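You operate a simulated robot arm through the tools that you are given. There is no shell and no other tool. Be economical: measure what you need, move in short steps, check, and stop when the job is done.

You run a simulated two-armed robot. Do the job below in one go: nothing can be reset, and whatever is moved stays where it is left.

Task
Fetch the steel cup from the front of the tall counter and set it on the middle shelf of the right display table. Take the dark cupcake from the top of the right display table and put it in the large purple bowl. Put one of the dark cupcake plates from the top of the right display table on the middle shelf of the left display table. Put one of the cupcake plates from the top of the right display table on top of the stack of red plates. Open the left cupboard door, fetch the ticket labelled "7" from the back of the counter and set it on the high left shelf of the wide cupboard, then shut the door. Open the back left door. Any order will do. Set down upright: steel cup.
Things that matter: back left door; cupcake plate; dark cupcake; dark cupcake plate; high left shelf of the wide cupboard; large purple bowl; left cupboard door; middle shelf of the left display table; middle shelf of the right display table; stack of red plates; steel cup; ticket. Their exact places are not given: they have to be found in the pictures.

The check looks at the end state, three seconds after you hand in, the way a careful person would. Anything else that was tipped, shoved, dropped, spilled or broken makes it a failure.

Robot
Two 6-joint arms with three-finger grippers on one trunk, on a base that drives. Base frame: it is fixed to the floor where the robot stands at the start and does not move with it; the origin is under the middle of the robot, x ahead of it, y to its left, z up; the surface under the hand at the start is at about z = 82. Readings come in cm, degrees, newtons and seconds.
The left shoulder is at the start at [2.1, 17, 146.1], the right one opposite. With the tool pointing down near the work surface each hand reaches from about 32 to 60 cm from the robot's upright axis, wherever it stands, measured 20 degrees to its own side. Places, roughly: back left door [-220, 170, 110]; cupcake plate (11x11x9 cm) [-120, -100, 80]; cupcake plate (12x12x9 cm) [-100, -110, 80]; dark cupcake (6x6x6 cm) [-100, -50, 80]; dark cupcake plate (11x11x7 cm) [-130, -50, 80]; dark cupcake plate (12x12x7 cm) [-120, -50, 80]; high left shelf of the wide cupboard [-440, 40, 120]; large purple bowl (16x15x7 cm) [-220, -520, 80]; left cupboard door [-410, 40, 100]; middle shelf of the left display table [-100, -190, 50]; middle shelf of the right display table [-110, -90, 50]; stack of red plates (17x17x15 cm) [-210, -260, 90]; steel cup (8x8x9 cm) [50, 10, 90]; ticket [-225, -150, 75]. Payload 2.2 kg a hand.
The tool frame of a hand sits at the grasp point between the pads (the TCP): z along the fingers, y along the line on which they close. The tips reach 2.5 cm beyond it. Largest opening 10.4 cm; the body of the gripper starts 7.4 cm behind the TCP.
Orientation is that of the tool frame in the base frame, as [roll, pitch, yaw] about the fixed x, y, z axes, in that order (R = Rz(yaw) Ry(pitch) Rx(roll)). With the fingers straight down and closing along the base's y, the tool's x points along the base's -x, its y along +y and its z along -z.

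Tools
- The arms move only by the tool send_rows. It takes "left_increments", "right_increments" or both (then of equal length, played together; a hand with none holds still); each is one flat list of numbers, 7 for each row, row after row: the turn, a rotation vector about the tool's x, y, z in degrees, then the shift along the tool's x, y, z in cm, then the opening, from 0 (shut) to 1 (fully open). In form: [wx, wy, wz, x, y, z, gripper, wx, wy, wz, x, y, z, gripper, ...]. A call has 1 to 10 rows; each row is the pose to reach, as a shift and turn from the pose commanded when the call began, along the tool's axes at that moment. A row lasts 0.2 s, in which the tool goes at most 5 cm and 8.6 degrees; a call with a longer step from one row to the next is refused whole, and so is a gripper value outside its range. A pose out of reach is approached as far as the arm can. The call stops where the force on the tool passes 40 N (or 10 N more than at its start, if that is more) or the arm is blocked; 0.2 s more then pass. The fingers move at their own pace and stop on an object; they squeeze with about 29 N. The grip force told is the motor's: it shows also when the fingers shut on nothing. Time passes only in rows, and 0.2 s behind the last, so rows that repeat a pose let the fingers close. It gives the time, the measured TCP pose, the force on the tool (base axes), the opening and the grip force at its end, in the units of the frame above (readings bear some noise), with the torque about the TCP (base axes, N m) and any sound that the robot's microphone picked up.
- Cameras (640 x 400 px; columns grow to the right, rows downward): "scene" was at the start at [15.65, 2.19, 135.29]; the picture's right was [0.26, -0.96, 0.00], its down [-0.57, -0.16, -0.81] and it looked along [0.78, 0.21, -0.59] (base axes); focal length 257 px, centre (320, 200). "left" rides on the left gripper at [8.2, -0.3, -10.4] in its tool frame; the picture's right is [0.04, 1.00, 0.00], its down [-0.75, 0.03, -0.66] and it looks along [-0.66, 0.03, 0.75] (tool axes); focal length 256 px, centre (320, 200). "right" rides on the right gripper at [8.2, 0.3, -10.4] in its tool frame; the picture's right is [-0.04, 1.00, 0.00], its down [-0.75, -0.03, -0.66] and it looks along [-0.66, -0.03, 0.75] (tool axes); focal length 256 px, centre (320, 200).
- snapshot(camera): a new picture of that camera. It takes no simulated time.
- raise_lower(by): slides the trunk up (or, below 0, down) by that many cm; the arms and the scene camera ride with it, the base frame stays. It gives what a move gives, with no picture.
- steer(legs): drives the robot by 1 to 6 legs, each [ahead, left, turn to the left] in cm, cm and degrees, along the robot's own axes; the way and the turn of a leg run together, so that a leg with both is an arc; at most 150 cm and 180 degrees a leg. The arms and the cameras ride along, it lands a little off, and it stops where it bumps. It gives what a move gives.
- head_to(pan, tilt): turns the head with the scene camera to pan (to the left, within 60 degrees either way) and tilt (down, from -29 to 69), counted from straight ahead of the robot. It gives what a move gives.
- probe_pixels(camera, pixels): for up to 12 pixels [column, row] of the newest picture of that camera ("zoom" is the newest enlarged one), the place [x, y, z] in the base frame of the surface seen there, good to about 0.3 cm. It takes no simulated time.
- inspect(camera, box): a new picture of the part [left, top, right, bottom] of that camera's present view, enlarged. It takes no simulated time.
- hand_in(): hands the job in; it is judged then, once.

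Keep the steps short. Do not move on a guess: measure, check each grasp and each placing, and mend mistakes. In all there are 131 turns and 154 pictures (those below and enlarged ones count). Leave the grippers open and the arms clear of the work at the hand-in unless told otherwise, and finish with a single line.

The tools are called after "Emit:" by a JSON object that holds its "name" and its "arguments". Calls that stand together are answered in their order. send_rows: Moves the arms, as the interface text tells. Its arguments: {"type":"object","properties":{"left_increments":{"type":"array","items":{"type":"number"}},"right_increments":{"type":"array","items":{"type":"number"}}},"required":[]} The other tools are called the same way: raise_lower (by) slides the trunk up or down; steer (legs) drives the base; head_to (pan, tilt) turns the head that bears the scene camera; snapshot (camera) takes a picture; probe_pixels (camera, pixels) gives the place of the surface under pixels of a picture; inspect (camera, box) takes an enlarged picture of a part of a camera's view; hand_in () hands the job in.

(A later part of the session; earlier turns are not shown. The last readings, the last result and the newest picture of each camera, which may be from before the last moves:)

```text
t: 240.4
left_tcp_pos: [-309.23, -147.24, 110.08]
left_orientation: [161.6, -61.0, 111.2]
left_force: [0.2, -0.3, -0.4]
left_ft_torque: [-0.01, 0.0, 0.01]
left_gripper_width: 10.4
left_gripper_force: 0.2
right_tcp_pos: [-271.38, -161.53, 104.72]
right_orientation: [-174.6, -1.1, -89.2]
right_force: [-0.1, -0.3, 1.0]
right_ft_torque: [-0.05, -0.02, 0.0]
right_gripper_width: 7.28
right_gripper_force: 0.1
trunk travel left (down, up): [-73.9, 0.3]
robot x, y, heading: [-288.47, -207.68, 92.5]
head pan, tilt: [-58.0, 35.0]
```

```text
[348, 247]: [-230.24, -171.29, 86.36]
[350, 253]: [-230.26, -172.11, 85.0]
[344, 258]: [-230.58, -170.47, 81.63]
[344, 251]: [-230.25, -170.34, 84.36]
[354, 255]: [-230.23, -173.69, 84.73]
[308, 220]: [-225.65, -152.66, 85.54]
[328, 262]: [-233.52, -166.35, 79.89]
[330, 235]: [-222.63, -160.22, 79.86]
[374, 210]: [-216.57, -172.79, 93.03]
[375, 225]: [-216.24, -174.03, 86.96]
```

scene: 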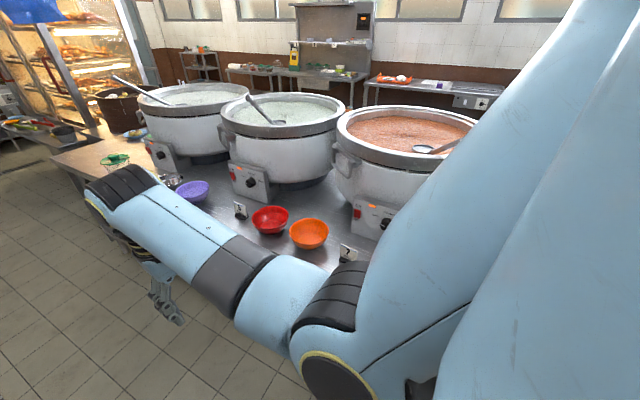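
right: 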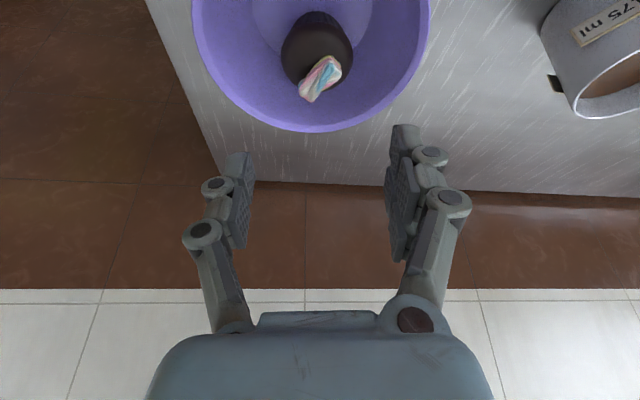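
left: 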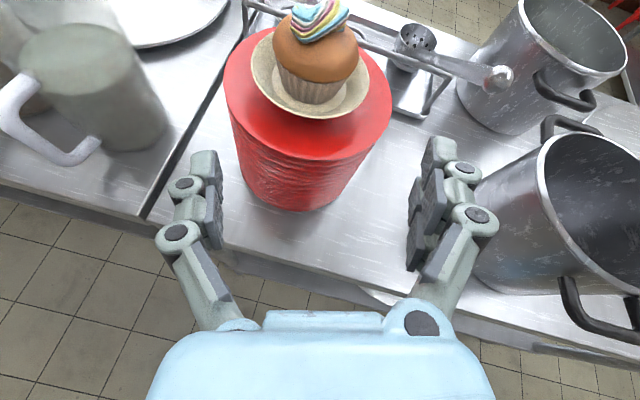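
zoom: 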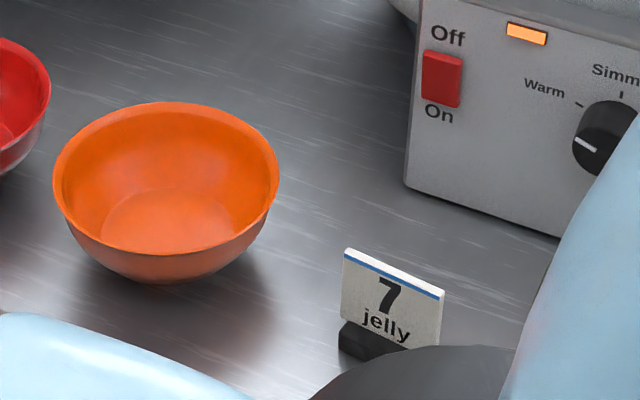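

The "7 jelly" ticket stands at (-230.2,-172), z 80–86.4, about 4 cm wide along y. I'll grip it by its side edges with the left hand, tilted as before. First I'll un-roll the left hand and turn to face +x.

Emit:
{"name": "send_rows", "arguments": {"left_increments": [2.75, -1.7, 4.75, 0, 0, 0, 1, 5.5, -3.4, 9.5, 0, 0, 0, 1]}}

Emit:
{"name": "steer", "arguments": {"legs": [[0, 6, 0], [0, 0, -92.5]]}}

Emit:
{"name": "head_to", "arguments": {"pan": 15, "tilt": 45}}

Emit:
{"name": "snapshot", "arguments": {"camera": "scene"}}

Emit:
{"name": "snapshot", "arguments": {"camera": "left"}}

```text
t: 241.0
left_tcp_pos: [-309.82, -147.18, 109.9]
left_orientation: [-174.7, -58.6, 91.2]
left_force: [-0.7, 0.5, 0.2]
left_ft_torque: [0.01, -0.01, 0.01]
left_gripper_width: 10.39
left_gripper_force: 0.2
right_tcp_pos: [-271.36, -161.38, 104.57]
right_orientation: [-174.6, -1.1, -89.1]
right_force: [0.1, 0.1, 0.1]
right_ft_torque: [0.0, 0.01, -0.01]
right_gripper_width: 7.28
right_gripper_force: 0.1
trunk travel left (down, up): [-73.9, 0.3]
robot x, y, heading: [-288.84, -207.85, 92.6]
head pan, tilt: [-58.0, 35.0]
```

```text
t: 245.9
left_tcp_pos: [-233.09, -188.81, 110.1]
left_orientation: [-174.9, -58.8, -0.3]
left_force: [-0.2, -0.3, -0.4]
left_ft_torque: [-0.01, 0.0, -0.02]
left_gripper_width: 10.39
left_gripper_force: 0.2
right_tcp_pos: [-248.34, -226.89, 104.58]
right_orientation: [-174.6, -1.1, 179.4]
right_force: [0.0, 0.2, 0.3]
right_ft_torque: [0.03, -0.01, 0.0]
right_gripper_width: 7.27
right_gripper_force: 0.1
trunk travel left (down, up): [-73.9, 0.3]
robot x, y, heading: [-294.72, -208.2, 1.0]
head pan, tilt: [-58.0, 35.0]
```

```text
t: 247.3
left_tcp_pos: [-233.1, -188.7, 110.08]
left_orientation: [-174.9, -58.9, -0.4]
left_force: [-0.7, 0.8, 0.1]
left_ft_torque: [0.01, -0.01, -0.02]
left_gripper_width: 10.39
left_gripper_force: 0.1
right_tcp_pos: [-248.42, -226.92, 104.6]
right_orientation: [-174.6, -1.2, 179.4]
right_force: [0.1, 0.3, 0.4]
right_ft_torque: [-0.02, 0.0, 0.01]
right_gripper_width: 7.29
right_gripper_force: 0.2
trunk travel left (down, up): [-73.9, 0.3]
robot x, y, heading: [-294.49, -208.44, 1.1]
head pan, tilt: [15.0, 45.0]
```

```text
55 pictures are left
```

scene: 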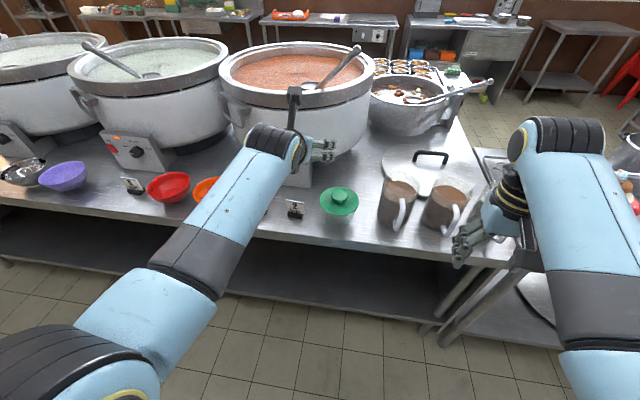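

```text
54 pictures are left
```

left: 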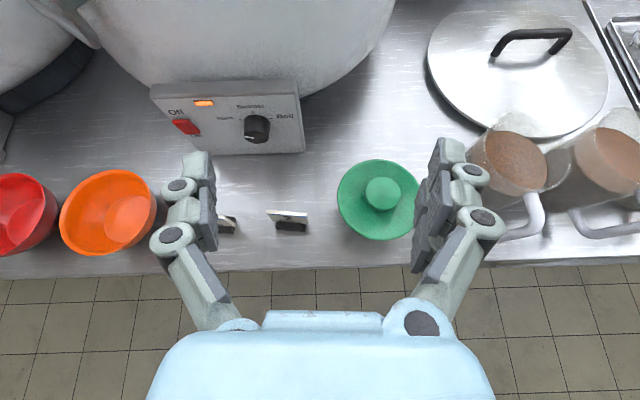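

Two tickets show in the left picture, at (228,225) and (288,220). By position the "7" is the left one. I'll shift left 16.5 cm, back 3, and look again.

Emit:
{"name": "steer", "arguments": {"legs": [[-4, 16.5, 0]]}}

Emit:
{"name": "raise_lower", "arguments": {"by": -12}}

Emit:
{"name": "snapshot", "arguments": {"camera": "left"}}

Emit:
{"name": "inspect", "arguments": {"camera": "left", "box": [220, 100, 420, 260]}}

```text
t: 248.8
left_tcp_pos: [-237.48, -172.02, 110.1]
left_orientation: [-174.9, -58.8, 0.0]
left_force: [-0.2, -0.1, -0.4]
left_ft_torque: [-0.02, -0.01, -0.03]
left_gripper_width: 10.41
left_gripper_force: 0.1
right_tcp_pos: [-252.6, -210.3, 104.62]
right_orientation: [-174.5, -1.1, 179.6]
right_force: [-0.4, 0.7, 0.7]
right_ft_torque: [-0.02, -0.02, 0.04]
right_gripper_width: 7.25
right_gripper_force: 0.0
trunk travel left (down, up): [-73.9, 0.3]
robot x, y, heading: [-299.06, -191.65, 1.4]
head pan, tilt: [15.0, 45.0]
```

```text
t: 250.3
left_tcp_pos: [-237.48, -171.97, 98.06]
left_orientation: [-174.8, -58.9, -0.3]
left_force: [0.0, -0.4, 1.3]
left_ft_torque: [-0.02, -0.03, -0.02]
left_gripper_width: 10.38
left_gripper_force: 0.0
right_tcp_pos: [-252.63, -210.23, 92.59]
right_orientation: [-174.4, -1.0, 179.6]
right_force: [0.5, -0.7, 0.9]
right_ft_torque: [0.01, -0.02, 0.03]
right_gripper_width: 7.28
right_gripper_force: 0.0
trunk travel left (down, up): [-61.9, 12.3]
robot x, y, heading: [-299.1, -191.9, 1.4]
head pan, tilt: [15.0, 45.0]
```

```text
53 pictures are left
```

left: 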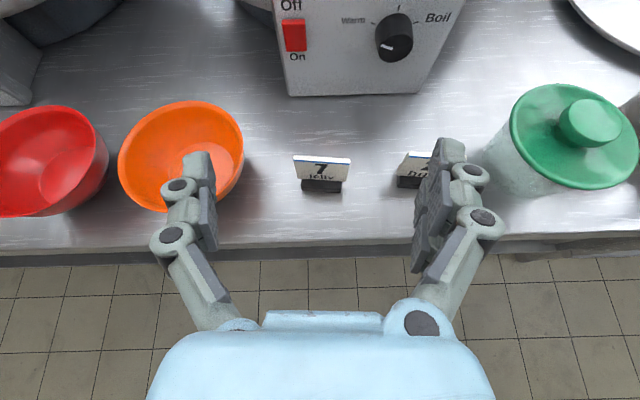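

```text
2.50 times, centred on (320, 180) of left
```

zoom: 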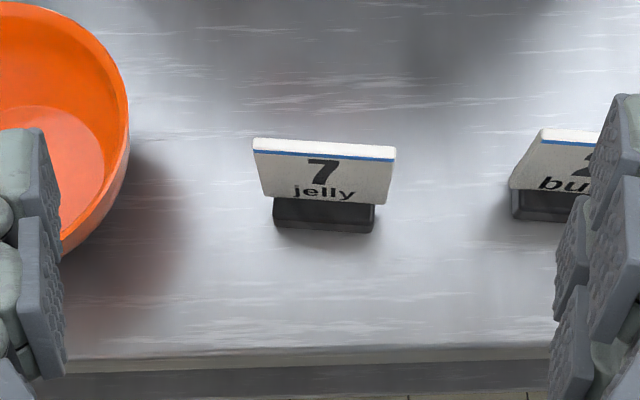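

Emit:
{"name": "probe_pixels", "arguments": {"camera": "zoom", "pixels": [[256, 145], [392, 154], [266, 190], [386, 200], [278, 215], [372, 218], [325, 148], [325, 222], [515, 180], [130, 110], [320, 350]]}}

```text
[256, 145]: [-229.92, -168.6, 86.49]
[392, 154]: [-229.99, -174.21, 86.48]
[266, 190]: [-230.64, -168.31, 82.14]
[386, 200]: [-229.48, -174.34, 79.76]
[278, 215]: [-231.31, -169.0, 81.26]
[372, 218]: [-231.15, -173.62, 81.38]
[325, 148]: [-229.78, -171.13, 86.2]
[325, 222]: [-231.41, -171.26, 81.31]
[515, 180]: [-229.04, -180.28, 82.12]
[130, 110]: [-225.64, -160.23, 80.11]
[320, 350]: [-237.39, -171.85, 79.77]
```

The card spans y -168.4…-174.3 at x≈-230.3, top z 86.5. I'll square the hand, set the opening to 7.7 cm, drive over it, and lower most of the way.

Emit:
{"name": "send_rows", "arguments": {"left_increments": [-6.4, 0.3, 0.8, 0, 0, 0, 0.74, -6.4, 0.3, 0.8, 0, 0, 0, 0.74]}}

Emit:
{"name": "steer", "arguments": {"legs": [[7.2, 0.5, 0]]}}

Emit:
{"name": "raise_lower", "arguments": {"by": -8}}

Emit:
{"name": "snapshot", "arguments": {"camera": "left"}}

```text
t: 250.9
left_tcp_pos: [-237.51, -172.04, 98.15]
left_orientation: [-174.7, -58.9, -0.2]
left_force: [0.3, 0.8, -0.8]
left_ft_torque: [0.0, 0.04, -0.02]
left_gripper_width: 7.69
left_gripper_force: 0.1
left hand out of reach, approached as far as the arm can: row 1, 2
right_tcp_pos: [-252.66, -210.21, 92.7]
right_orientation: [-174.4, -1.1, 179.5]
right_force: [0.4, 1.1, -1.0]
right_ft_torque: [-0.01, -0.01, -0.02]
right_gripper_width: 7.27
right_gripper_force: 0.0
trunk travel left (down, up): [-61.9, 12.3]
robot x, y, heading: [-299.11, -191.6, 1.1]
head pan, tilt: [15.0, 45.0]
```

```text
t: 251.9
left_tcp_pos: [-230.16, -171.44, 98.03]
left_orientation: [-174.7, -58.8, -0.4]
left_force: [-0.5, 0.3, -0.2]
left_ft_torque: [0.0, 0.01, -0.02]
left_gripper_width: 7.68
left_gripper_force: 0.1
right_tcp_pos: [-245.45, -209.69, 92.5]
right_orientation: [-174.5, -1.2, 179.5]
right_force: [1.8, 0.5, -0.6]
right_ft_torque: [0.01, 0.0, 0.0]
right_gripper_width: 7.27
right_gripper_force: 0.0
trunk travel left (down, up): [-61.9, 12.3]
robot x, y, heading: [-292.04, -191.3, 1.2]
head pan, tilt: [15.0, 45.0]
```

```text
t: 253.1
left_tcp_pos: [-230.32, -171.31, 90.0]
left_orientation: [-174.5, -58.8, -0.4]
left_force: [0.7, 0.7, 0.0]
left_ft_torque: [0.0, -0.02, -0.03]
left_gripper_width: 7.71
left_gripper_force: 0.1
right_tcp_pos: [-245.63, -209.82, 84.65]
right_orientation: [-174.4, -1.1, 179.4]
right_force: [0.2, -0.5, 0.5]
right_ft_torque: [0.03, -0.02, -0.02]
right_gripper_width: 7.29
right_gripper_force: 0.1
trunk travel left (down, up): [-53.9, 20.3]
robot x, y, heading: [-291.41, -191.56, 1.3]
head pan, tilt: [15.0, 45.0]
```

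```text
51 pictures are left
```

left: 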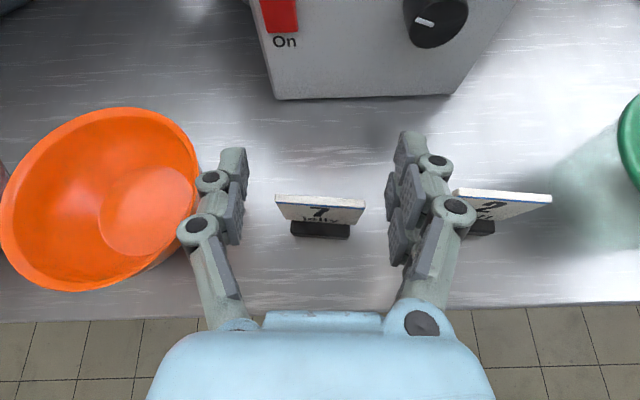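

Well centred. I'll narrow to 7.1 cm to keep clear of the neighbouring ticket, and lower 5.5.

Emit:
{"name": "send_rows", "arguments": {"left_increments": [0, 0, 0, 0, 0, 0, 0.68, 0, 0, 0, 0, 0, 0, 0.68]}}

Emit:
{"name": "raise_lower", "arguments": {"by": -5.6}}

Emit:
{"name": "snapshot", "arguments": {"camera": "left"}}

```text
t: 253.7
left_tcp_pos: [-230.49, -171.45, 90.07]
left_orientation: [-174.5, -58.9, -0.3]
left_force: [0.3, 0.5, -0.1]
left_ft_torque: [0.01, 0.01, 0.0]
left_gripper_width: 7.06
left_gripper_force: 0.1
right_tcp_pos: [-245.67, -209.82, 84.65]
right_orientation: [-174.6, -1.1, 179.4]
right_force: [0.3, 0.6, -0.2]
right_ft_torque: [0.0, -0.02, 0.03]
right_gripper_width: 7.28
right_gripper_force: 0.1
trunk travel left (down, up): [-53.9, 20.3]
robot x, y, heading: [-292.16, -190.91, 1.1]
head pan, tilt: [15.0, 45.0]
```

```text
t: 254.7
left_tcp_pos: [-230.28, -171.37, 84.39]
left_orientation: [-174.4, -58.9, -0.5]
left_force: [0.4, -0.8, 0.7]
left_ft_torque: [0.02, -0.02, -0.03]
left_gripper_width: 7.08
left_gripper_force: 0.1
right_tcp_pos: [-245.73, -209.83, 79.03]
right_orientation: [-174.4, -1.1, 179.4]
right_force: [-0.1, 0.5, -0.1]
right_ft_torque: [0.01, 0.03, 0.02]
right_gripper_width: 7.28
right_gripper_force: 0.1
trunk travel left (down, up): [-48.3, 25.9]
robot x, y, heading: [-292.53, -191.34, 1.5]
head pan, tilt: [15.0, 45.0]
```

```text
50 pictures are left
```

left: 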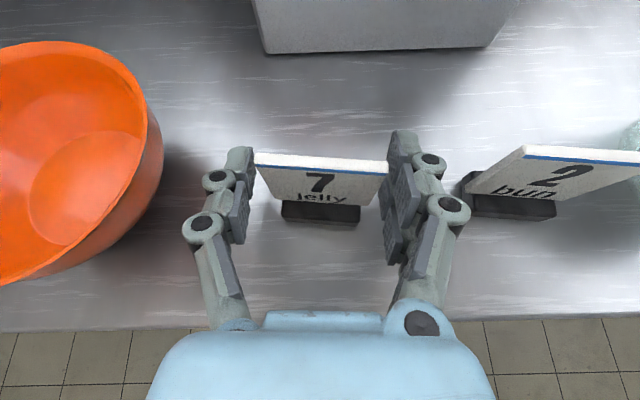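

The card is between the pads. Close and lift.

Emit:
{"name": "send_rows", "arguments": {"left_increments": [0, 0, 0, 0, 0, 0, 0.58, 0, 0, 0, 0, 0, 0, 0.5, 0, 0, 0, 0, 0, 0, 0.4, 0, 0, 0, 0, 0, 0, 0.4]}}

Emit:
{"name": "raise_lower", "arguments": {"by": 4}}

Emit:
{"name": "snapshot", "arguments": {"camera": "left"}}

```text
t: 255.7
left_tcp_pos: [-230.25, -171.21, 84.58]
left_orientation: [-174.3, -59.0, -0.5]
left_force: [-0.2, -0.1, -0.7]
left_ft_torque: [-0.02, 0.01, -0.01]
left_gripper_width: 5.9
left_gripper_force: 28.9
right_tcp_pos: [-245.59, -209.85, 79.12]
right_orientation: [-174.5, -1.2, 179.4]
right_force: [0.1, -0.2, 0.0]
right_ft_torque: [0.03, -0.02, -0.03]
right_gripper_width: 7.31
right_gripper_force: 0.1
trunk travel left (down, up): [-48.3, 25.9]
robot x, y, heading: [-292.08, -191.48, 1.3]
head pan, tilt: [15.0, 45.0]
```

```text
t: 256.5
left_tcp_pos: [-230.19, -171.24, 88.54]
left_orientation: [-174.4, -58.9, -0.4]
left_force: [0.4, 0.2, -0.2]
left_ft_torque: [0.03, 0.01, -0.01]
left_gripper_width: 5.89
left_gripper_force: 29.5
right_tcp_pos: [-245.45, -209.73, 83.09]
right_orientation: [-174.5, -0.9, 179.5]
right_force: [0.2, -0.9, 0.4]
right_ft_torque: [-0.01, 0.01, 0.01]
right_gripper_width: 7.29
right_gripper_force: 0.0
trunk travel left (down, up): [-52.3, 21.9]
robot x, y, heading: [-291.79, -191.53, 1.0]
head pan, tilt: [15.0, 45.0]
```

```text
49 pictures are left
```

left: 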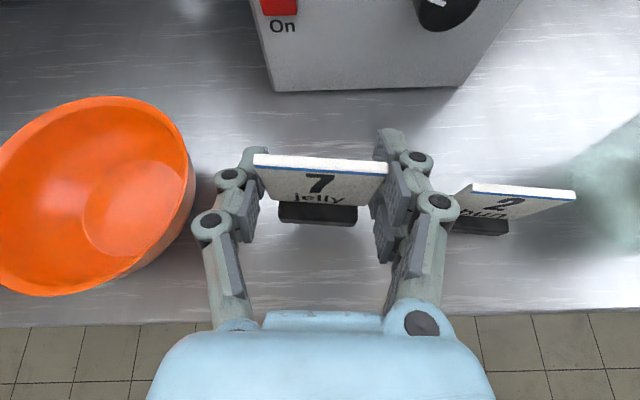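

The ticket is held at its edges (5.9 cm), its base 4.5 cm below the TCP. I'll raise, back off, turn up the aisle and drive toward the cupboard.

Emit:
{"name": "raise_lower", "arguments": {"by": 21}}

Emit:
{"name": "steer", "arguments": {"legs": [[-5, 0, 0], [0, 0, 90], [110, 0, 0], [90, 0, 0], [0, 0, 70]]}}

Emit:
{"name": "head_to", "arguments": {"pan": 0, "tilt": 15}}

Emit:
{"name": "snapshot", "arguments": {"camera": "scene"}}

Emit:
{"name": "snapshot", "arguments": {"camera": "left"}}

```text
t: 258.7
left_tcp_pos: [-230.37, -171.28, 109.54]
left_orientation: [-174.6, -58.9, -0.2]
left_force: [0.2, 0.0, -1.2]
left_ft_torque: [0.02, -0.01, 0.0]
left_gripper_width: 5.89
left_gripper_force: 29.2
right_tcp_pos: [-245.66, -209.7, 104.0]
right_orientation: [-174.5, -1.2, 179.5]
right_force: [0.0, 0.5, 0.3]
right_ft_torque: [-0.03, -0.01, 0.02]
right_gripper_width: 7.25
right_gripper_force: 0.1
trunk travel left (down, up): [-73.3, 0.9]
robot x, y, heading: [-291.55, -191.33, 1.1]
head pan, tilt: [15.0, 45.0]
```

```text
t: 275.9
left_tcp_pos: [-367.17, 5.03, 109.56]
left_orientation: [-174.6, -58.8, 160.4]
left_force: [-0.6, 0.5, -0.5]
left_ft_torque: [-0.02, 0.01, -0.02]
left_gripper_width: 5.95
left_gripper_force: 28.8
right_tcp_pos: [-339.98, 36.06, 104.08]
right_orientation: [-174.5, -1.1, -20.0]
right_force: [-0.4, -0.6, -0.5]
right_ft_torque: [-0.02, 0.01, 0.05]
right_gripper_width: 7.26
right_gripper_force: 0.1
trunk travel left (down, up): [-73.3, 0.9]
robot x, y, heading: [-302.64, 3.24, 161.9]
head pan, tilt: [15.0, 45.0]
```

```text
t: 276.8
left_tcp_pos: [-367.21, 5.09, 109.44]
left_orientation: [-174.6, -58.9, 160.3]
left_force: [0.2, -0.7, -0.3]
left_ft_torque: [0.0, 0.01, 0.02]
left_gripper_width: 5.89
left_gripper_force: 28.9
right_tcp_pos: [-340.08, 36.21, 104.19]
right_orientation: [-174.6, -1.1, -20.0]
right_force: [0.6, 0.2, 0.5]
right_ft_torque: [-0.01, -0.03, 0.0]
right_gripper_width: 7.27
right_gripper_force: 0.1
trunk travel left (down, up): [-73.3, 0.9]
robot x, y, heading: [-302.56, 3.37, 161.3]
head pan, tilt: [0.0, 15.0]
```

```text
48 pictures are left
```

scene: 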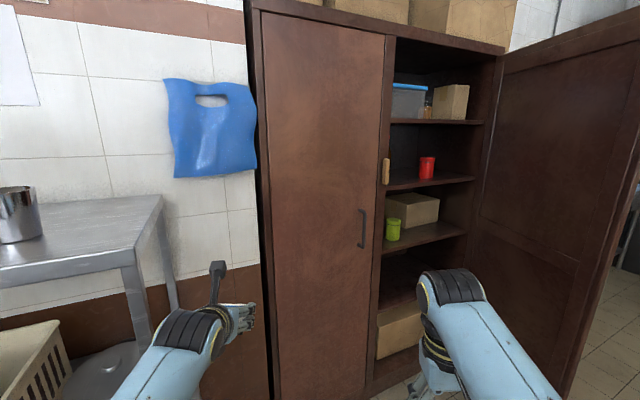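

```text
47 pictures are left
```

left: 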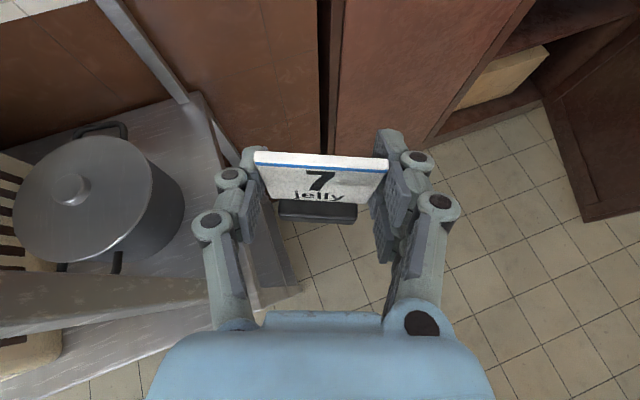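

The closed left door has a bar handle at (362,228). There's also a wooden piece at (386,172) that may be a latch. Zooming and measuring.

Emit:
{"name": "inspect", "arguments": {"camera": "scene", "box": [330, 140, 430, 260]}}

Emit:
{"name": "probe_pixels", "arguments": {"camera": "scene", "pixels": [[363, 212], [360, 245], [355, 228], [386, 172], [386, 160], [270, 200], [380, 120], [275, 20], [383, 45], [425, 185], [415, 120], [500, 200]]}}

```text
3.33 times, centred on (380, 200) of scene
```

zoom: 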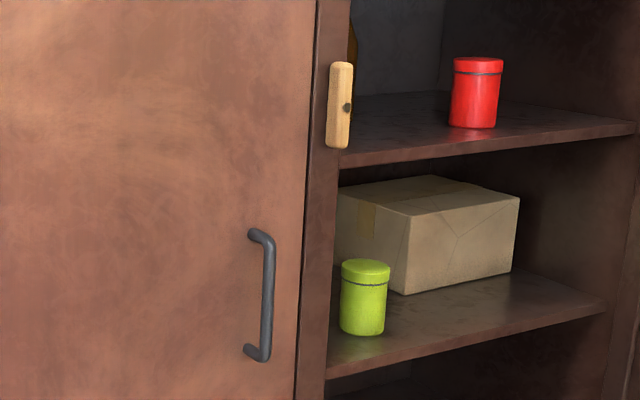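

```text
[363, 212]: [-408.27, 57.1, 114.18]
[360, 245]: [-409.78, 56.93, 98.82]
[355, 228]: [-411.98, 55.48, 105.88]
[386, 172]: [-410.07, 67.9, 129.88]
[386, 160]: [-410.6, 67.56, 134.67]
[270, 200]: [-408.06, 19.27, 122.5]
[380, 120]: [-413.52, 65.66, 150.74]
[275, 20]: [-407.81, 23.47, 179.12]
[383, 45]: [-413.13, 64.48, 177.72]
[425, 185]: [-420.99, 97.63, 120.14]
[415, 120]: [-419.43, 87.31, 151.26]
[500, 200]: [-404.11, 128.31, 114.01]
```

The turn-button on the post is vertical, so the door isn't latched. The door plane runs from (-408,19) to (-413,65), hinged on the left; the bar handle is at y≈57, x≈-408.3, z 98–115. I'll line up in front and turn the right hand horizontal, keeping the ticket hand further back.

Emit:
{"name": "steer", "arguments": {"legs": [[0, 0, 25.2], [6.6, -48.7, 0]]}}

Emit:
{"name": "send_rows", "arguments": {"right_increments": [0, -8.5, 0, -2, 0, 0, 0.6, 0, -17, 0, -4, 0, 0, 0.6, 0, -25.5, 0, -6, 0, 0, 0.6, 0, -34, 0, -8, 0, 0, 0.6, 0, -42.5, 0, -10, 0, 0, 0.6, 0, -51, 0, -12, 0, 0, 0.6, 0, -59.5, 0, -14, 0, 0, 0.6, 0, -68, 0, -16, 0, 0, 0.6, 0, -76.5, 0, -18, 0, 0, 0.6, 0, -85, 0, -20, 0, 0, 0.6]}}

Emit:
{"name": "snapshot", "arguments": {"camera": "scene"}}

```text
t: 277.9
left_tcp_pos: [-366.88, -3.32, 109.51]
left_orientation: [-177.0, -59.6, 170.1]
left_force: [-4.3, 15.3, -1.3]
left_ft_torque: [-0.28, -0.04, 0.2]
left_gripper_width: 5.88
left_gripper_force: 29.4
right_tcp_pos: [-344.31, 30.74, 103.91]
right_orientation: [-174.6, -1.2, -11.9]
right_force: [0.6, 0.3, -0.2]
right_ft_torque: [0.01, 0.01, 0.0]
right_gripper_width: 7.26
right_gripper_force: 0.0
trunk travel left (down, up): [-73.3, 0.9]
robot x, y, heading: [-302.64, 3.41, 169.5]
head pan, tilt: [0.0, 15.0]
stopped in leg 1: the force on the tool passed its limit at 187 N (the readings are from after the stop); the commanded pose is now the measured one
```

```text
t: 280.1
left_tcp_pos: [-366.91, -3.28, 109.57]
left_orientation: [-176.8, -59.5, 170.0]
left_force: [-5.4, 20.8, -2.4]
left_ft_torque: [-0.31, -0.08, 0.34]
left_gripper_width: 5.87
left_gripper_force: 28.5
right_tcp_pos: [-361.84, 36.17, 103.38]
right_orientation: [-156.6, 74.0, 6.5]
right_force: [0.5, -0.4, -1.1]
right_ft_torque: [0.04, 0.0, 0.03]
right_gripper_width: 6.24
right_gripper_force: 0.1
right hand out of reach, approached as far as the arm can: row 9, 10
trunk travel left (down, up): [-73.3, 0.9]
robot x, y, heading: [-302.38, 3.46, 169.7]
head pan, tilt: [0.0, 15.0]
```

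```text
45 pictures are left
```

scene: 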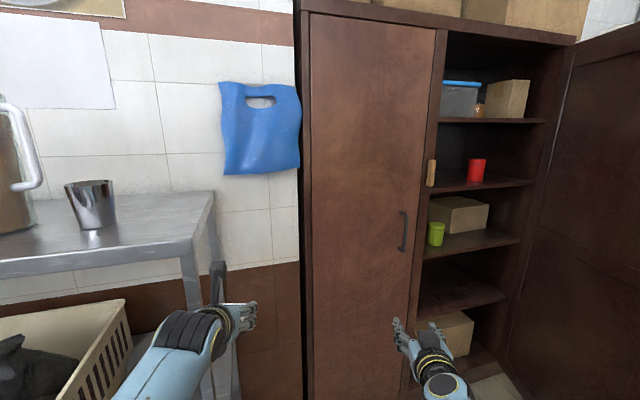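

The left wrist's camera touched the metal rack's leg on the left. The rack and its items appear to be in place. I'll slide right, away from it.

Emit:
{"name": "steer", "arguments": {"legs": [[-3, -25, 0]]}}

Emit:
{"name": "snapshot", "arguments": {"camera": "left"}}

Emit:
{"name": "snapshot", "arguments": {"camera": "scene"}}

```text
t: 281.9
left_tcp_pos: [-359.65, 19.74, 109.5]
left_orientation: [-176.8, -59.6, 170.5]
left_force: [0.5, 0.2, -1.1]
left_ft_torque: [0.03, 0.01, 0.02]
left_gripper_width: 5.89
left_gripper_force: 28.9
right_tcp_pos: [-354.8, 59.13, 103.54]
right_orientation: [-154.9, 73.9, 8.5]
right_force: [0.6, 0.6, 0.8]
right_ft_torque: [0.01, -0.01, -0.01]
right_gripper_width: 6.23
right_gripper_force: 0.0
trunk travel left (down, up): [-73.3, 0.9]
robot x, y, heading: [-295.58, 26.95, 170.2]
head pan, tilt: [0.0, 15.0]
```

```text
44 pictures are left
```

left: 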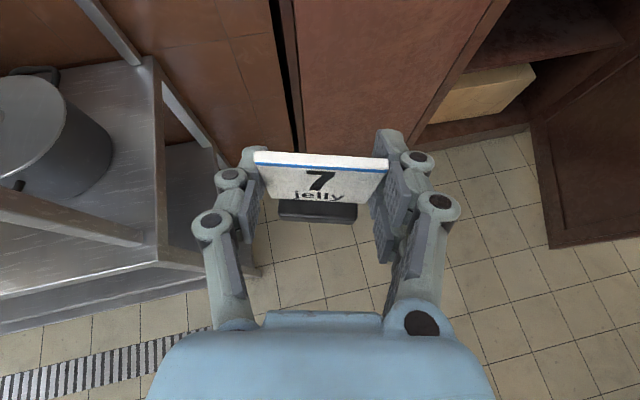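

```text
43 pictures are left
```

scene: 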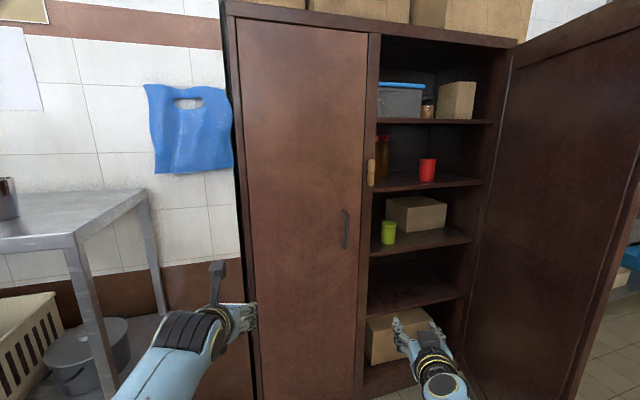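

The ticket and rack are fine. I'll measure the rack's nearest corner and the door handle again from here.

Emit:
{"name": "probe_pixels", "arguments": {"camera": "scene", "pixels": [[145, 192], [75, 238], [160, 310], [110, 390], [346, 212], [344, 246], [346, 228], [371, 172], [240, 200], [365, 100], [630, 60], [565, 395]]}}

Emit:
{"name": "send_rows", "arguments": {"left_increments": [0, -7, 0, -2, 0, -2, 0.4, 0, -14, 0, -4, 0, -4, 0.4, 0, -21, 0, -6, 0, -6, 0.4, 0, -28, 0, -8, 0, -8, 0.4, 0, -35, 0, -9, 0, -10, 0.4, 0, -42, 0, -10, 0, -12, 0.4, 0, -49, 0, -10, 0, -14, 0.4, 0, -57, 0, -10, 0, -15, 0.4]}}

Emit:
{"name": "snapshot", "arguments": {"camera": "left"}}

```text
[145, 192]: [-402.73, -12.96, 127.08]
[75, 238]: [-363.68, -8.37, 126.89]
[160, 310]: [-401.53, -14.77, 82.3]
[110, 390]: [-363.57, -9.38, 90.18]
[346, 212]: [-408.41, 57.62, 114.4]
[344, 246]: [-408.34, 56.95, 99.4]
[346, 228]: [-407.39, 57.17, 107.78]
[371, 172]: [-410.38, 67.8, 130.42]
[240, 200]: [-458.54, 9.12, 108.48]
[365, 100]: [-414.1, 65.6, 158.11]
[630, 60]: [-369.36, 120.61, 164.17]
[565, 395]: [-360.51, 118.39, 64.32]
```

```text
t: 283.8
left_tcp_pos: [-344.43, 16.72, 105.67]
left_orientation: [-177.5, -1.3, 177.7]
left_force: [-0.3, -0.3, -0.4]
left_ft_torque: [0.02, 0.01, 0.0]
left_gripper_width: 5.91
left_gripper_force: 29.1
left hand out of reach, approached as far as the arm can: row 1, 2, 3, 4, 5, 6, 7, 8
right_tcp_pos: [-354.89, 59.05, 103.54]
right_orientation: [-154.7, 73.9, 8.5]
right_force: [-0.1, 0.3, 0.2]
right_ft_torque: [-0.02, 0.03, 0.01]
right_gripper_width: 6.23
right_gripper_force: 0.0
trunk travel left (down, up): [-73.3, 0.9]
robot x, y, heading: [-295.29, 27.0, 169.9]
head pan, tilt: [0.0, 15.0]
```

```text
42 pictures are left
```

left: 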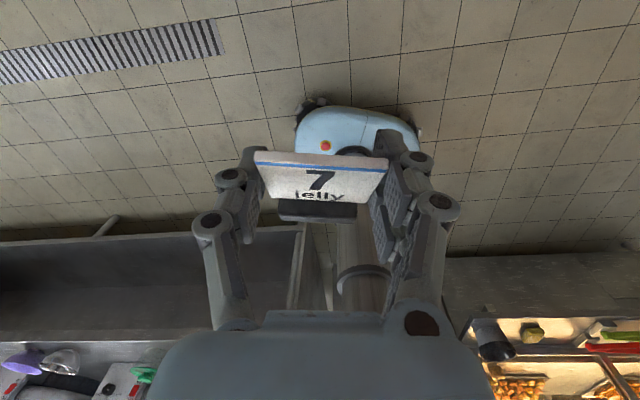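

The rack's corner is at (-364,-8), its top at z 127. The left hand is stowed with the ticket still held. I'll lower the trunk 22, and bring the right hand out horizontal at handle height.

Emit:
{"name": "raise_lower", "arguments": {"by": -22}}

Emit:
{"name": "send_rows", "arguments": {"right_increments": [-1.1, -2.5, 1, -4.4, -0.3, 0.5, 0.6, -2.2, -5, 2, -8.9, -0.7, 1.1, 0.6, -3.3, -7.5, 3, -13.3, -1, 1.6, 0.6, -4.5, -10, 3.9, -17.7, -1.3, 2.2, 0.6, -5.6, -12.4, 4.9, -22.2, -1.7, 2.7, 0.6, -6.7, -14.9, 5.9, -26.6, -2, 3.3, 0.6]}}

Emit:
{"name": "steer", "arguments": {"legs": [[0, 0, 17]]}}

Emit:
{"name": "snapshot", "arguments": {"camera": "scene"}}

```text
t: 286.1
left_tcp_pos: [-344.83, 16.7, 84.12]
left_orientation: [-177.5, -1.8, 177.9]
left_force: [0.4, -0.7, -0.5]
left_ft_torque: [0.01, 0.05, -0.03]
left_gripper_width: 5.9
left_gripper_force: 28.4
right_tcp_pos: [-354.82, 59.12, 81.65]
right_orientation: [-154.8, 73.9, 8.6]
right_force: [0.4, 0.4, 0.7]
right_ft_torque: [-0.03, -0.03, -0.02]
right_gripper_width: 6.22
right_gripper_force: 0.0
trunk travel left (down, up): [-51.3, 22.9]
robot x, y, heading: [-295.29, 27.26, 170.2]
head pan, tilt: [0.0, 15.0]
```

```text
t: 287.5
left_tcp_pos: [-345.06, 16.84, 84.23]
left_orientation: [-177.7, -1.9, 177.9]
left_force: [0.0, 0.6, 0.5]
left_ft_torque: [0.06, 0.01, -0.01]
left_gripper_width: 5.9
left_gripper_force: 28.9
right_tcp_pos: [-364.35, 61.11, 106.07]
right_orientation: [-153.2, 89.9, 17.0]
right_force: [1.2, 0.1, 0.9]
right_ft_torque: [0.0, -0.01, -0.02]
right_gripper_width: 6.25
right_gripper_force: 0.1
trunk travel left (down, up): [-51.3, 22.9]
robot x, y, heading: [-295.28, 27.11, 170.4]
head pan, tilt: [0.0, 15.0]
```

```text
t: 288.8
left_tcp_pos: [-340.08, 2.91, 84.35]
left_orientation: [-177.8, -2.0, -165.4]
left_force: [0.2, -1.3, -1.0]
left_ft_torque: [0.06, 0.0, 0.0]
left_gripper_width: 5.91
left_gripper_force: 28.7
right_tcp_pos: [-371.28, 39.83, 106.09]
right_orientation: [-122.4, 90.0, 64.5]
right_force: [-0.1, 0.1, -0.3]
right_ft_torque: [-0.01, -0.01, 0.0]
right_gripper_width: 6.24
right_gripper_force: 0.0
trunk travel left (down, up): [-51.3, 22.9]
robot x, y, heading: [-295.44, 27.08, -173.3]
head pan, tilt: [0.0, 15.0]
```

```text
41 pictures are left
```

scene: 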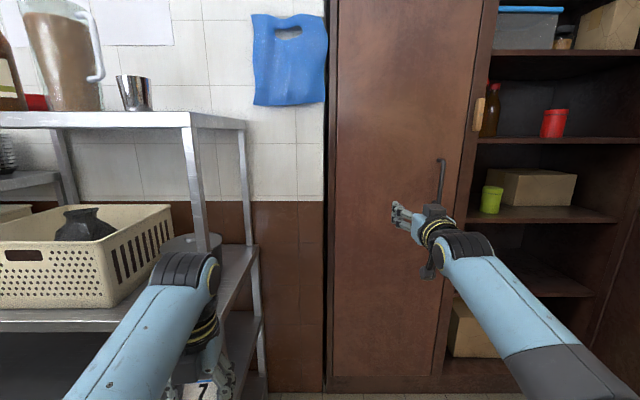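

The right hand is horizontal at handle height. I'll slide right 21.7, ahead 24, and check alignment before engaging.

Emit:
{"name": "steer", "arguments": {"legs": [[0, -21.7, 0], [24, 0, 0]]}}

Emit:
{"name": "snapshot", "arguments": {"camera": "scene"}}

Emit:
{"name": "snapshot", "arguments": {"camera": "right"}}

```text
t: 291.9
left_tcp_pos: [-366.71, 22.5, 84.38]
left_orientation: [-177.6, -2.2, -165.7]
left_force: [0.1, 0.3, -0.7]
left_ft_torque: [-0.02, -0.05, 0.01]
left_gripper_width: 5.91
left_gripper_force: 29.4
right_tcp_pos: [-397.51, 59.71, 106.01]
right_orientation: [-147.8, 89.9, 38.7]
right_force: [-0.8, -0.9, 0.1]
right_ft_torque: [0.01, 0.01, 0.03]
right_gripper_width: 6.24
right_gripper_force: 0.1
trunk travel left (down, up): [-51.3, 22.9]
robot x, y, heading: [-321.8, 46.44, -173.6]
head pan, tilt: [0.0, 15.0]
```

```text
40 pictures are left
```

scene: 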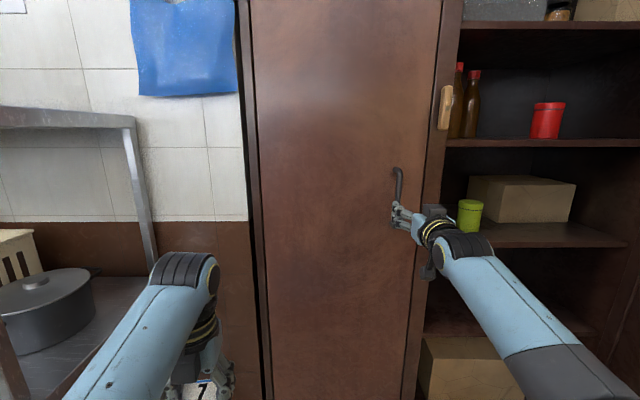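

```text
39 pictures are left
```

right: 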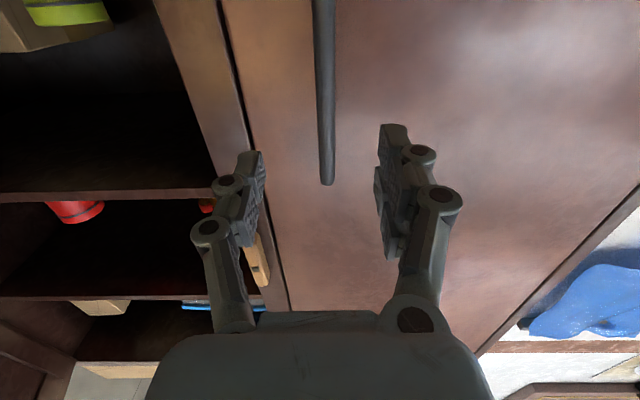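

The bar is centred between the fingers. Engaging: 10.2 ahead, 1.1 left, then close on the bar.

Emit:
{"name": "steer", "arguments": {"legs": [[10.2, 1.1, 0]]}}

Emit:
{"name": "snapshot", "arguments": {"camera": "right"}}

Emit:
{"name": "send_rows", "arguments": {"right_increments": [0, 0, 0, 0, 0, 0, 0.3, 0, 0, 0, 0, 0, 0, 0.05, 0, 0, 0, 0, 0, 0, 0.05, 0, 0, 0, 0, 0, 0, 0.05]}}

```text
t: 293.1
left_tcp_pos: [-376.83, 20.17, 84.4]
left_orientation: [-177.6, -2.1, -165.9]
left_force: [-0.6, 0.4, -1.1]
left_ft_torque: [-0.03, 0.0, 0.04]
left_gripper_width: 5.88
left_gripper_force: 29.2
right_tcp_pos: [-407.64, 57.51, 105.99]
right_orientation: [-150.6, 89.8, 35.8]
right_force: [-0.1, -0.6, -1.1]
right_ft_torque: [0.01, 0.02, -0.02]
right_gripper_width: 6.22
right_gripper_force: 0.0
trunk travel left (down, up): [-51.3, 22.9]
robot x, y, heading: [-331.61, 43.98, -173.7]
head pan, tilt: [0.0, 15.0]
```

```text
38 pictures are left
```

right: 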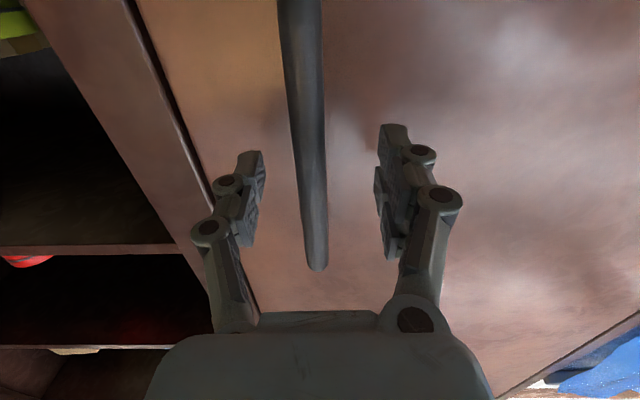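

```text
t: 294.1
left_tcp_pos: [-376.87, 20.39, 84.44]
left_orientation: [-177.4, -2.2, -165.9]
left_force: [-1.2, 0.9, -0.6]
left_ft_torque: [0.03, -0.01, -0.02]
left_gripper_width: 5.89
left_gripper_force: 29.2
right_tcp_pos: [-407.4, 58.04, 106.03]
right_orientation: [-127.7, 89.9, 58.3]
right_force: [-1.8, 17.9, 1.3]
right_ft_torque: [0.08, -0.15, -0.32]
right_gripper_width: 1.15
right_gripper_force: 37.8
trunk travel left (down, up): [-51.3, 22.9]
robot x, y, heading: [-331.75, 44.16, -173.8]
head pan, tilt: [0.0, 15.0]
```

Gripped on the bar (1.15 cm). Pulling the door: first about 15° (back 10, left 2.4).

Emit:
{"name": "steer", "arguments": {"legs": [[-5, 0.6, 0], [-5.1, 1.8, 0]]}}

Emit:
{"name": "snapshot", "arguments": {"camera": "scene"}}

```text
t: 295.5
left_tcp_pos: [-366.2, 19.12, 84.63]
left_orientation: [-177.5, -2.3, -166.0]
left_force: [0.3, -0.2, -0.7]
left_ft_torque: [0.01, 0.04, 0.0]
left_gripper_width: 5.91
left_gripper_force: 29.2
right_tcp_pos: [-396.9, 56.6, 106.04]
right_orientation: [151.2, 89.8, -22.5]
right_force: [5.5, 19.0, -1.3]
right_ft_torque: [-0.49, -0.13, -0.11]
right_gripper_width: 1.36
right_gripper_force: 37.5
trunk travel left (down, up): [-51.3, 22.9]
robot x, y, heading: [-321.43, 42.66, -173.8]
head pan, tilt: [0.0, 15.0]
```

```text
37 pictures are left
```

scene: 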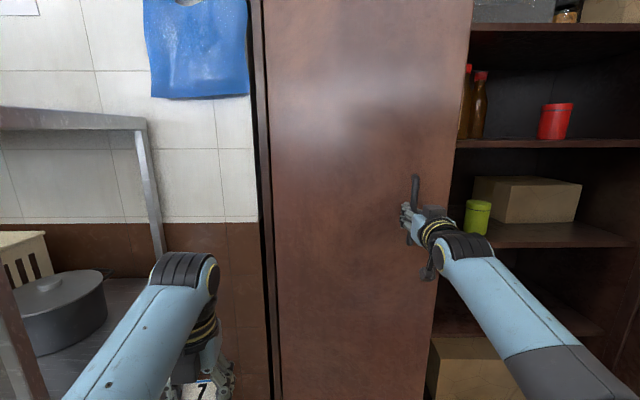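

The door follows. Continuing to about 30° then 45°.

Emit:
{"name": "steer", "arguments": {"legs": [[-9.2, 4.0, 0]]}}

Emit:
{"name": "steer", "arguments": {"legs": [[-7.6, 7.0, 0]]}}

Emit:
{"name": "snapshot", "arguments": {"camera": "scene"}}

```text
t: 297.0
left_tcp_pos: [-356.75, 15.42, 84.45]
left_orientation: [-177.4, -2.1, -165.7]
left_force: [0.3, 0.4, -0.2]
left_ft_torque: [0.0, 0.02, -0.01]
left_gripper_width: 5.88
left_gripper_force: 29.2
right_tcp_pos: [-387.6, 52.5, 106.0]
right_orientation: [119.1, 89.6, -54.1]
right_force: [-5.0, -7.7, -1.8]
right_ft_torque: [0.06, 0.57, -0.04]
right_gripper_width: 1.3
right_gripper_force: 35.1
trunk travel left (down, up): [-51.3, 22.9]
robot x, y, heading: [-311.81, 39.66, -173.5]
head pan, tilt: [0.0, 15.0]
stopped in leg 1: the force on the tool passed its limit at 42 N (the readings are from after the stop); the commanded pose is now the measured one
```

```text
t: 298.2
left_tcp_pos: [-349.08, 9.72, 84.32]
left_orientation: [-177.6, -2.1, -165.4]
left_force: [0.6, -0.2, -0.1]
left_ft_torque: [0.02, 0.03, -0.02]
left_gripper_width: 5.9
left_gripper_force: 29.1
right_tcp_pos: [-380.22, 46.24, 106.04]
right_orientation: [115.7, 89.4, -57.0]
right_force: [-8.6, -10.6, -4.3]
right_ft_torque: [0.32, -0.41, -0.06]
right_gripper_width: 1.01
right_gripper_force: 31.8
trunk travel left (down, up): [-51.3, 22.9]
robot x, y, heading: [-304.35, 33.87, -173.1]
head pan, tilt: [0.0, 15.0]
stopped in leg 1: the force on the tool passed its limit at 43 N (the readings are from after the stop); the commanded pose is now the measured one
```

```text
36 pictures are left
```

scene: 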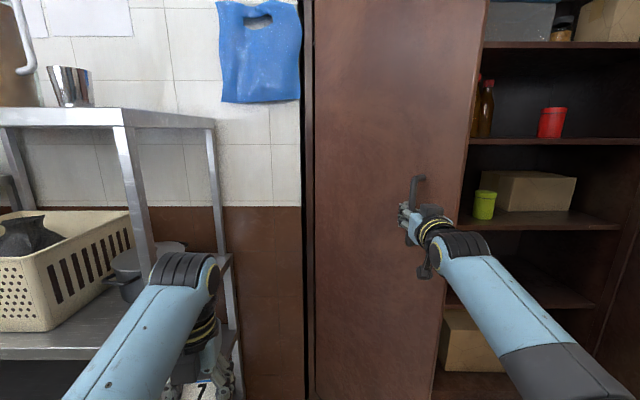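

The door is at about 45°. I'll swivel the right hand 24° with the door to relieve the bar, then continue to ~60° and ~72°.

Emit:
{"name": "send_rows", "arguments": {"right_increments": [8, 0, 0, 0, 0, 0, 0.05, 16, 0, 0, 0, 0, 0, 0.05, 24, 0, 0, 0, 0, 0, 0.05]}}

Emit:
{"name": "steer", "arguments": {"legs": [[-6, 8.5, 0]]}}

Emit:
{"name": "steer", "arguments": {"legs": [[-3, 8.5, 0]]}}

Emit:
{"name": "snapshot", "arguments": {"camera": "scene"}}

```text
t: 299.0
left_tcp_pos: [-349.17, 10.04, 84.4]
left_orientation: [-177.5, -2.1, -165.5]
left_force: [0.8, 0.0, 0.7]
left_ft_torque: [-0.05, 0.01, 0.0]
left_gripper_width: 5.92
left_gripper_force: 29.0
right_tcp_pos: [-380.17, 46.74, 106.07]
right_orientation: [121.9, 89.5, -75.2]
right_force: [-7.0, -8.3, -2.2]
right_ft_torque: [0.12, -0.11, -0.05]
right_gripper_width: 1.28
right_gripper_force: 4.1
right hand out of reach, approached as far as the arm can: row 1
trunk travel left (down, up): [-51.3, 22.9]
robot x, y, heading: [-304.13, 34.18, -173.3]
head pan, tilt: [0.0, 15.0]
```

```text
t: 300.2
left_tcp_pos: [-341.9, 2.23, 84.39]
left_orientation: [-177.6, -2.1, -165.5]
left_force: [-0.2, -0.2, -0.8]
left_ft_torque: [0.04, 0.05, -0.01]
left_gripper_width: 5.89
left_gripper_force: 29.1
right_tcp_pos: [-372.98, 39.1, 106.02]
right_orientation: [129.3, 89.5, -67.9]
right_force: [-10.7, -6.6, -1.8]
right_ft_torque: [0.24, -0.21, 0.04]
right_gripper_width: 1.57
right_gripper_force: 16.6
trunk travel left (down, up): [-51.3, 22.9]
robot x, y, heading: [-296.86, 26.66, -173.2]
head pan, tilt: [0.0, 15.0]
```

```text
t: 301.3
left_tcp_pos: [-338.09, -5.89, 84.27]
left_orientation: [-177.6, -1.9, -165.6]
left_force: [0.4, -0.4, -0.8]
left_ft_torque: [0.02, 0.01, 0.01]
left_gripper_width: 5.88
left_gripper_force: 28.8
right_tcp_pos: [-369.33, 30.84, 105.93]
right_orientation: [127.9, 89.5, -69.1]
right_force: [-34.8, -10.4, 4.0]
right_ft_torque: [-0.05, 0.2, -0.01]
right_gripper_width: 1.43
right_gripper_force: 41.0
trunk travel left (down, up): [-51.3, 22.9]
robot x, y, heading: [-293.09, 18.43, -173.1]
head pan, tilt: [0.0, 15.0]
```

```text
35 pictures are left
```

scene: 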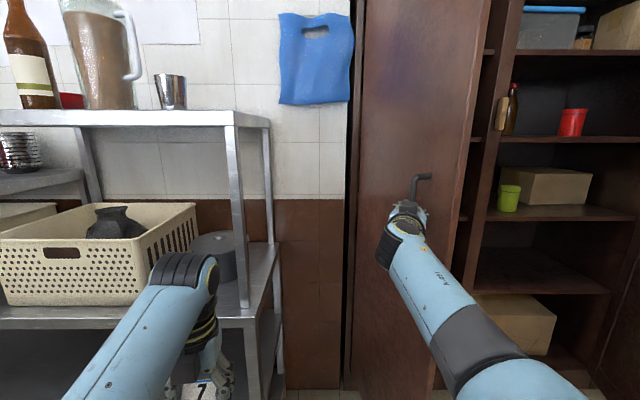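

The door is open about 72°. I'll release the bar (open a little) and withdraw the hand along its axis.

Emit:
{"name": "send_rows", "arguments": {"right_increments": [0, 0, 0, 0, 0, 0, 0.25, 0, 0, 0, 0, 0, 0, 0.3, 0, 0, 0, 0, 0, -3, 0.3, 0, 0, 0, 0, 0, -7, 0.3, 0, 0, 0, 0, 0, -10, 0.3]}}

Emit:
{"name": "steer", "arguments": {"legs": [[-10, 0, 0]]}}

Emit:
{"name": "snapshot", "arguments": {"camera": "scene"}}

```text
t: 302.5
left_tcp_pos: [-337.91, -5.74, 84.45]
left_orientation: [-177.5, -2.1, -165.6]
left_force: [0.6, -0.2, -1.7]
left_ft_torque: [-0.01, 0.01, 0.0]
left_gripper_width: 5.87
left_gripper_force: 29.0
right_tcp_pos: [-362.77, 36.69, 108.75]
right_orientation: [-49.0, 79.9, 110.3]
right_force: [-0.3, 0.4, 0.5]
right_ft_torque: [0.0, 0.01, -0.01]
right_gripper_width: 3.07
right_gripper_force: 0.1
trunk travel left (down, up): [-51.3, 22.9]
robot x, y, heading: [-293.14, 18.1, -173.3]
head pan, tilt: [0.0, 15.0]
stopped in row 5 (right hand): the arm was blocked; the commanded pose is now the measured one
```

```text
t: 303.6
left_tcp_pos: [-327.64, -4.57, 84.51]
left_orientation: [-177.5, -2.2, -165.5]
left_force: [0.1, 0.2, -1.3]
left_ft_torque: [-0.02, 0.03, -0.01]
left_gripper_width: 5.91
left_gripper_force: 29.1
right_tcp_pos: [-352.68, 37.82, 108.86]
right_orientation: [-48.8, 79.9, 110.6]
right_force: [0.3, 0.4, 0.5]
right_ft_torque: [-0.03, -0.06, 0.03]
right_gripper_width: 3.13
right_gripper_force: 0.1
trunk travel left (down, up): [-51.3, 22.9]
robot x, y, heading: [-282.96, 19.5, -173.4]
head pan, tilt: [0.0, 15.0]
```

```text
34 pictures are left
```

scene: 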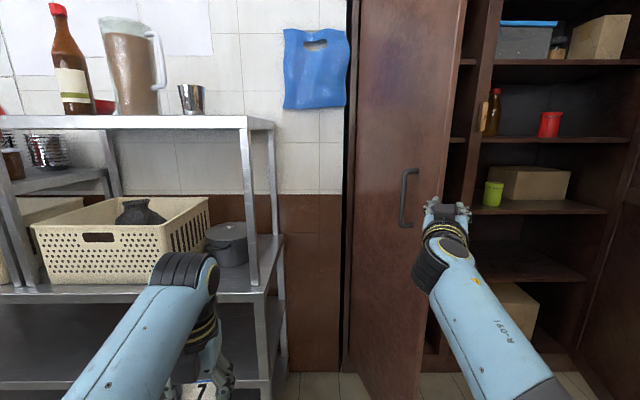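

The door stays open. I'll slide right 46 to face the left compartment, raise the trunk, and bring the ticket hand forward, tilted and raised.

Emit:
{"name": "steer", "arguments": {"legs": [[0, -46, 0]]}}

Emit:
{"name": "raise_lower", "arguments": {"by": 22.5}}

Emit:
{"name": "send_rows", "arguments": {"left_increments": [0, 7, 0, 2, 0, -2.5, 0.4, 0, 14, 0, 4, 0, -5, 0.4, 0, 21, 0, 6, 0, -7.5, 0.4, 0, 28, 0, 8, 0, -10, 0.4, 0, 35, 0, 10.5, 0, -12.5, 0.4, 0, 43, 0, 13, 0, -15, 0.4, 0, 50, 0, 15.5, 0, -17.5, 0.4, 0, 57, 0, 18, 0, -20, 0.4]}}

Emit:
{"name": "head_to", "arguments": {"pan": 8, "tilt": 15}}

Emit:
{"name": "snapshot", "arguments": {"camera": "scene"}}

Emit:
{"name": "snapshot", "arguments": {"camera": "left"}}

```text
t: 306.4
left_tcp_pos: [-333.33, 42.53, 84.43]
left_orientation: [-177.5, -2.0, -165.8]
left_force: [0.4, 0.3, -0.5]
left_ft_torque: [-0.03, 0.01, 0.01]
left_gripper_width: 5.87
left_gripper_force: 29.0
right_tcp_pos: [-358.11, 85.21, 108.59]
right_orientation: [-49.2, 79.9, 109.9]
right_force: [0.0, 0.0, 0.1]
right_ft_torque: [-0.02, 0.02, 0.0]
right_gripper_width: 3.11
right_gripper_force: 0.2
trunk travel left (down, up): [-51.3, 22.9]
robot x, y, heading: [-288.09, 66.2, -173.6]
head pan, tilt: [0.0, 15.0]
```

```text
t: 308.8
left_tcp_pos: [-333.27, 42.57, 106.91]
left_orientation: [-177.5, -2.1, -165.8]
left_force: [0.1, 0.0, 0.5]
left_ft_torque: [-0.02, -0.03, 0.01]
left_gripper_width: 5.9
left_gripper_force: 28.9
right_tcp_pos: [-358.15, 85.03, 131.24]
right_orientation: [-49.4, 79.9, 109.7]
right_force: [-0.6, -0.4, 0.4]
right_ft_torque: [0.0, -0.02, 0.02]
right_gripper_width: 3.15
right_gripper_force: 0.1
trunk travel left (down, up): [-73.8, 0.4]
robot x, y, heading: [-288.38, 66.32, -173.4]
head pan, tilt: [0.0, 15.0]
```

```text
t: 310.6
left_tcp_pos: [-352.16, 39.1, 126.63]
left_orientation: [-176.3, -59.4, -167.8]
left_force: [-0.7, -0.3, -0.4]
left_ft_torque: [0.02, 0.0, -0.02]
left_gripper_width: 5.9
left_gripper_force: 28.9
left hand out of reach, approached as far as the arm can: row 1, 2, 3, 4, 5, 6, 7, 8
right_tcp_pos: [-358.21, 85.13, 131.27]
right_orientation: [-49.3, 79.9, 110.0]
right_force: [-1.1, 0.6, -0.7]
right_ft_torque: [0.01, -0.03, 0.0]
right_gripper_width: 3.1
right_gripper_force: 0.0
trunk travel left (down, up): [-73.8, 0.4]
robot x, y, heading: [-288.47, 66.47, -173.9]
head pan, tilt: [0.0, 15.0]
```

```text
t: 311.3
left_tcp_pos: [-352.03, 39.06, 126.63]
left_orientation: [-176.3, -59.2, -167.9]
left_force: [-0.6, 0.2, -0.4]
left_ft_torque: [-0.02, -0.04, -0.01]
left_gripper_width: 5.89
left_gripper_force: 29.0
right_tcp_pos: [-358.08, 85.01, 131.29]
right_orientation: [-49.3, 79.9, 109.8]
right_force: [-0.5, -0.1, 0.0]
right_ft_torque: [0.03, -0.01, -0.04]
right_gripper_width: 3.11
right_gripper_force: 0.1
trunk travel left (down, up): [-73.8, 0.4]
robot x, y, heading: [-288.17, 66.47, -173.9]
head pan, tilt: [8.0, 15.0]
```

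```text
33 pictures are left
```

scene: 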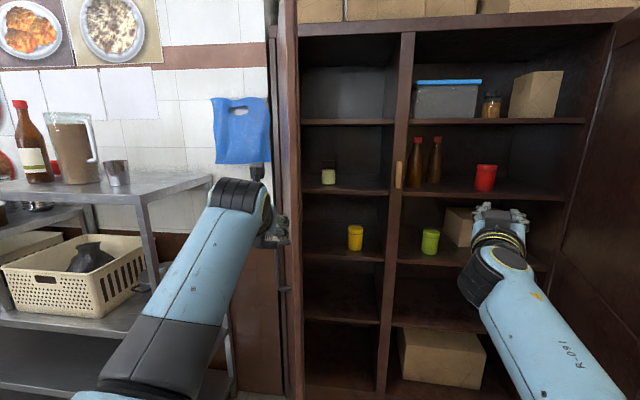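

```text
32 pictures are left
```

left: 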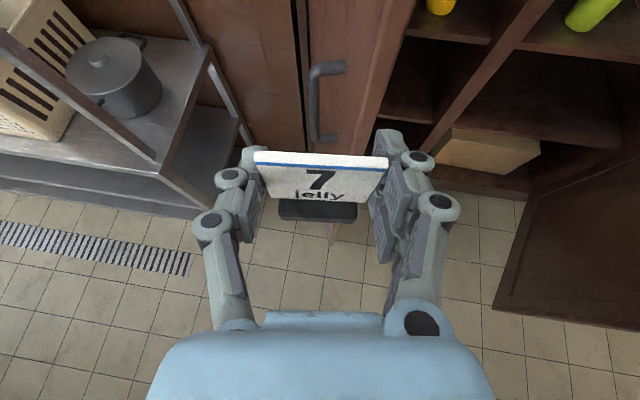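

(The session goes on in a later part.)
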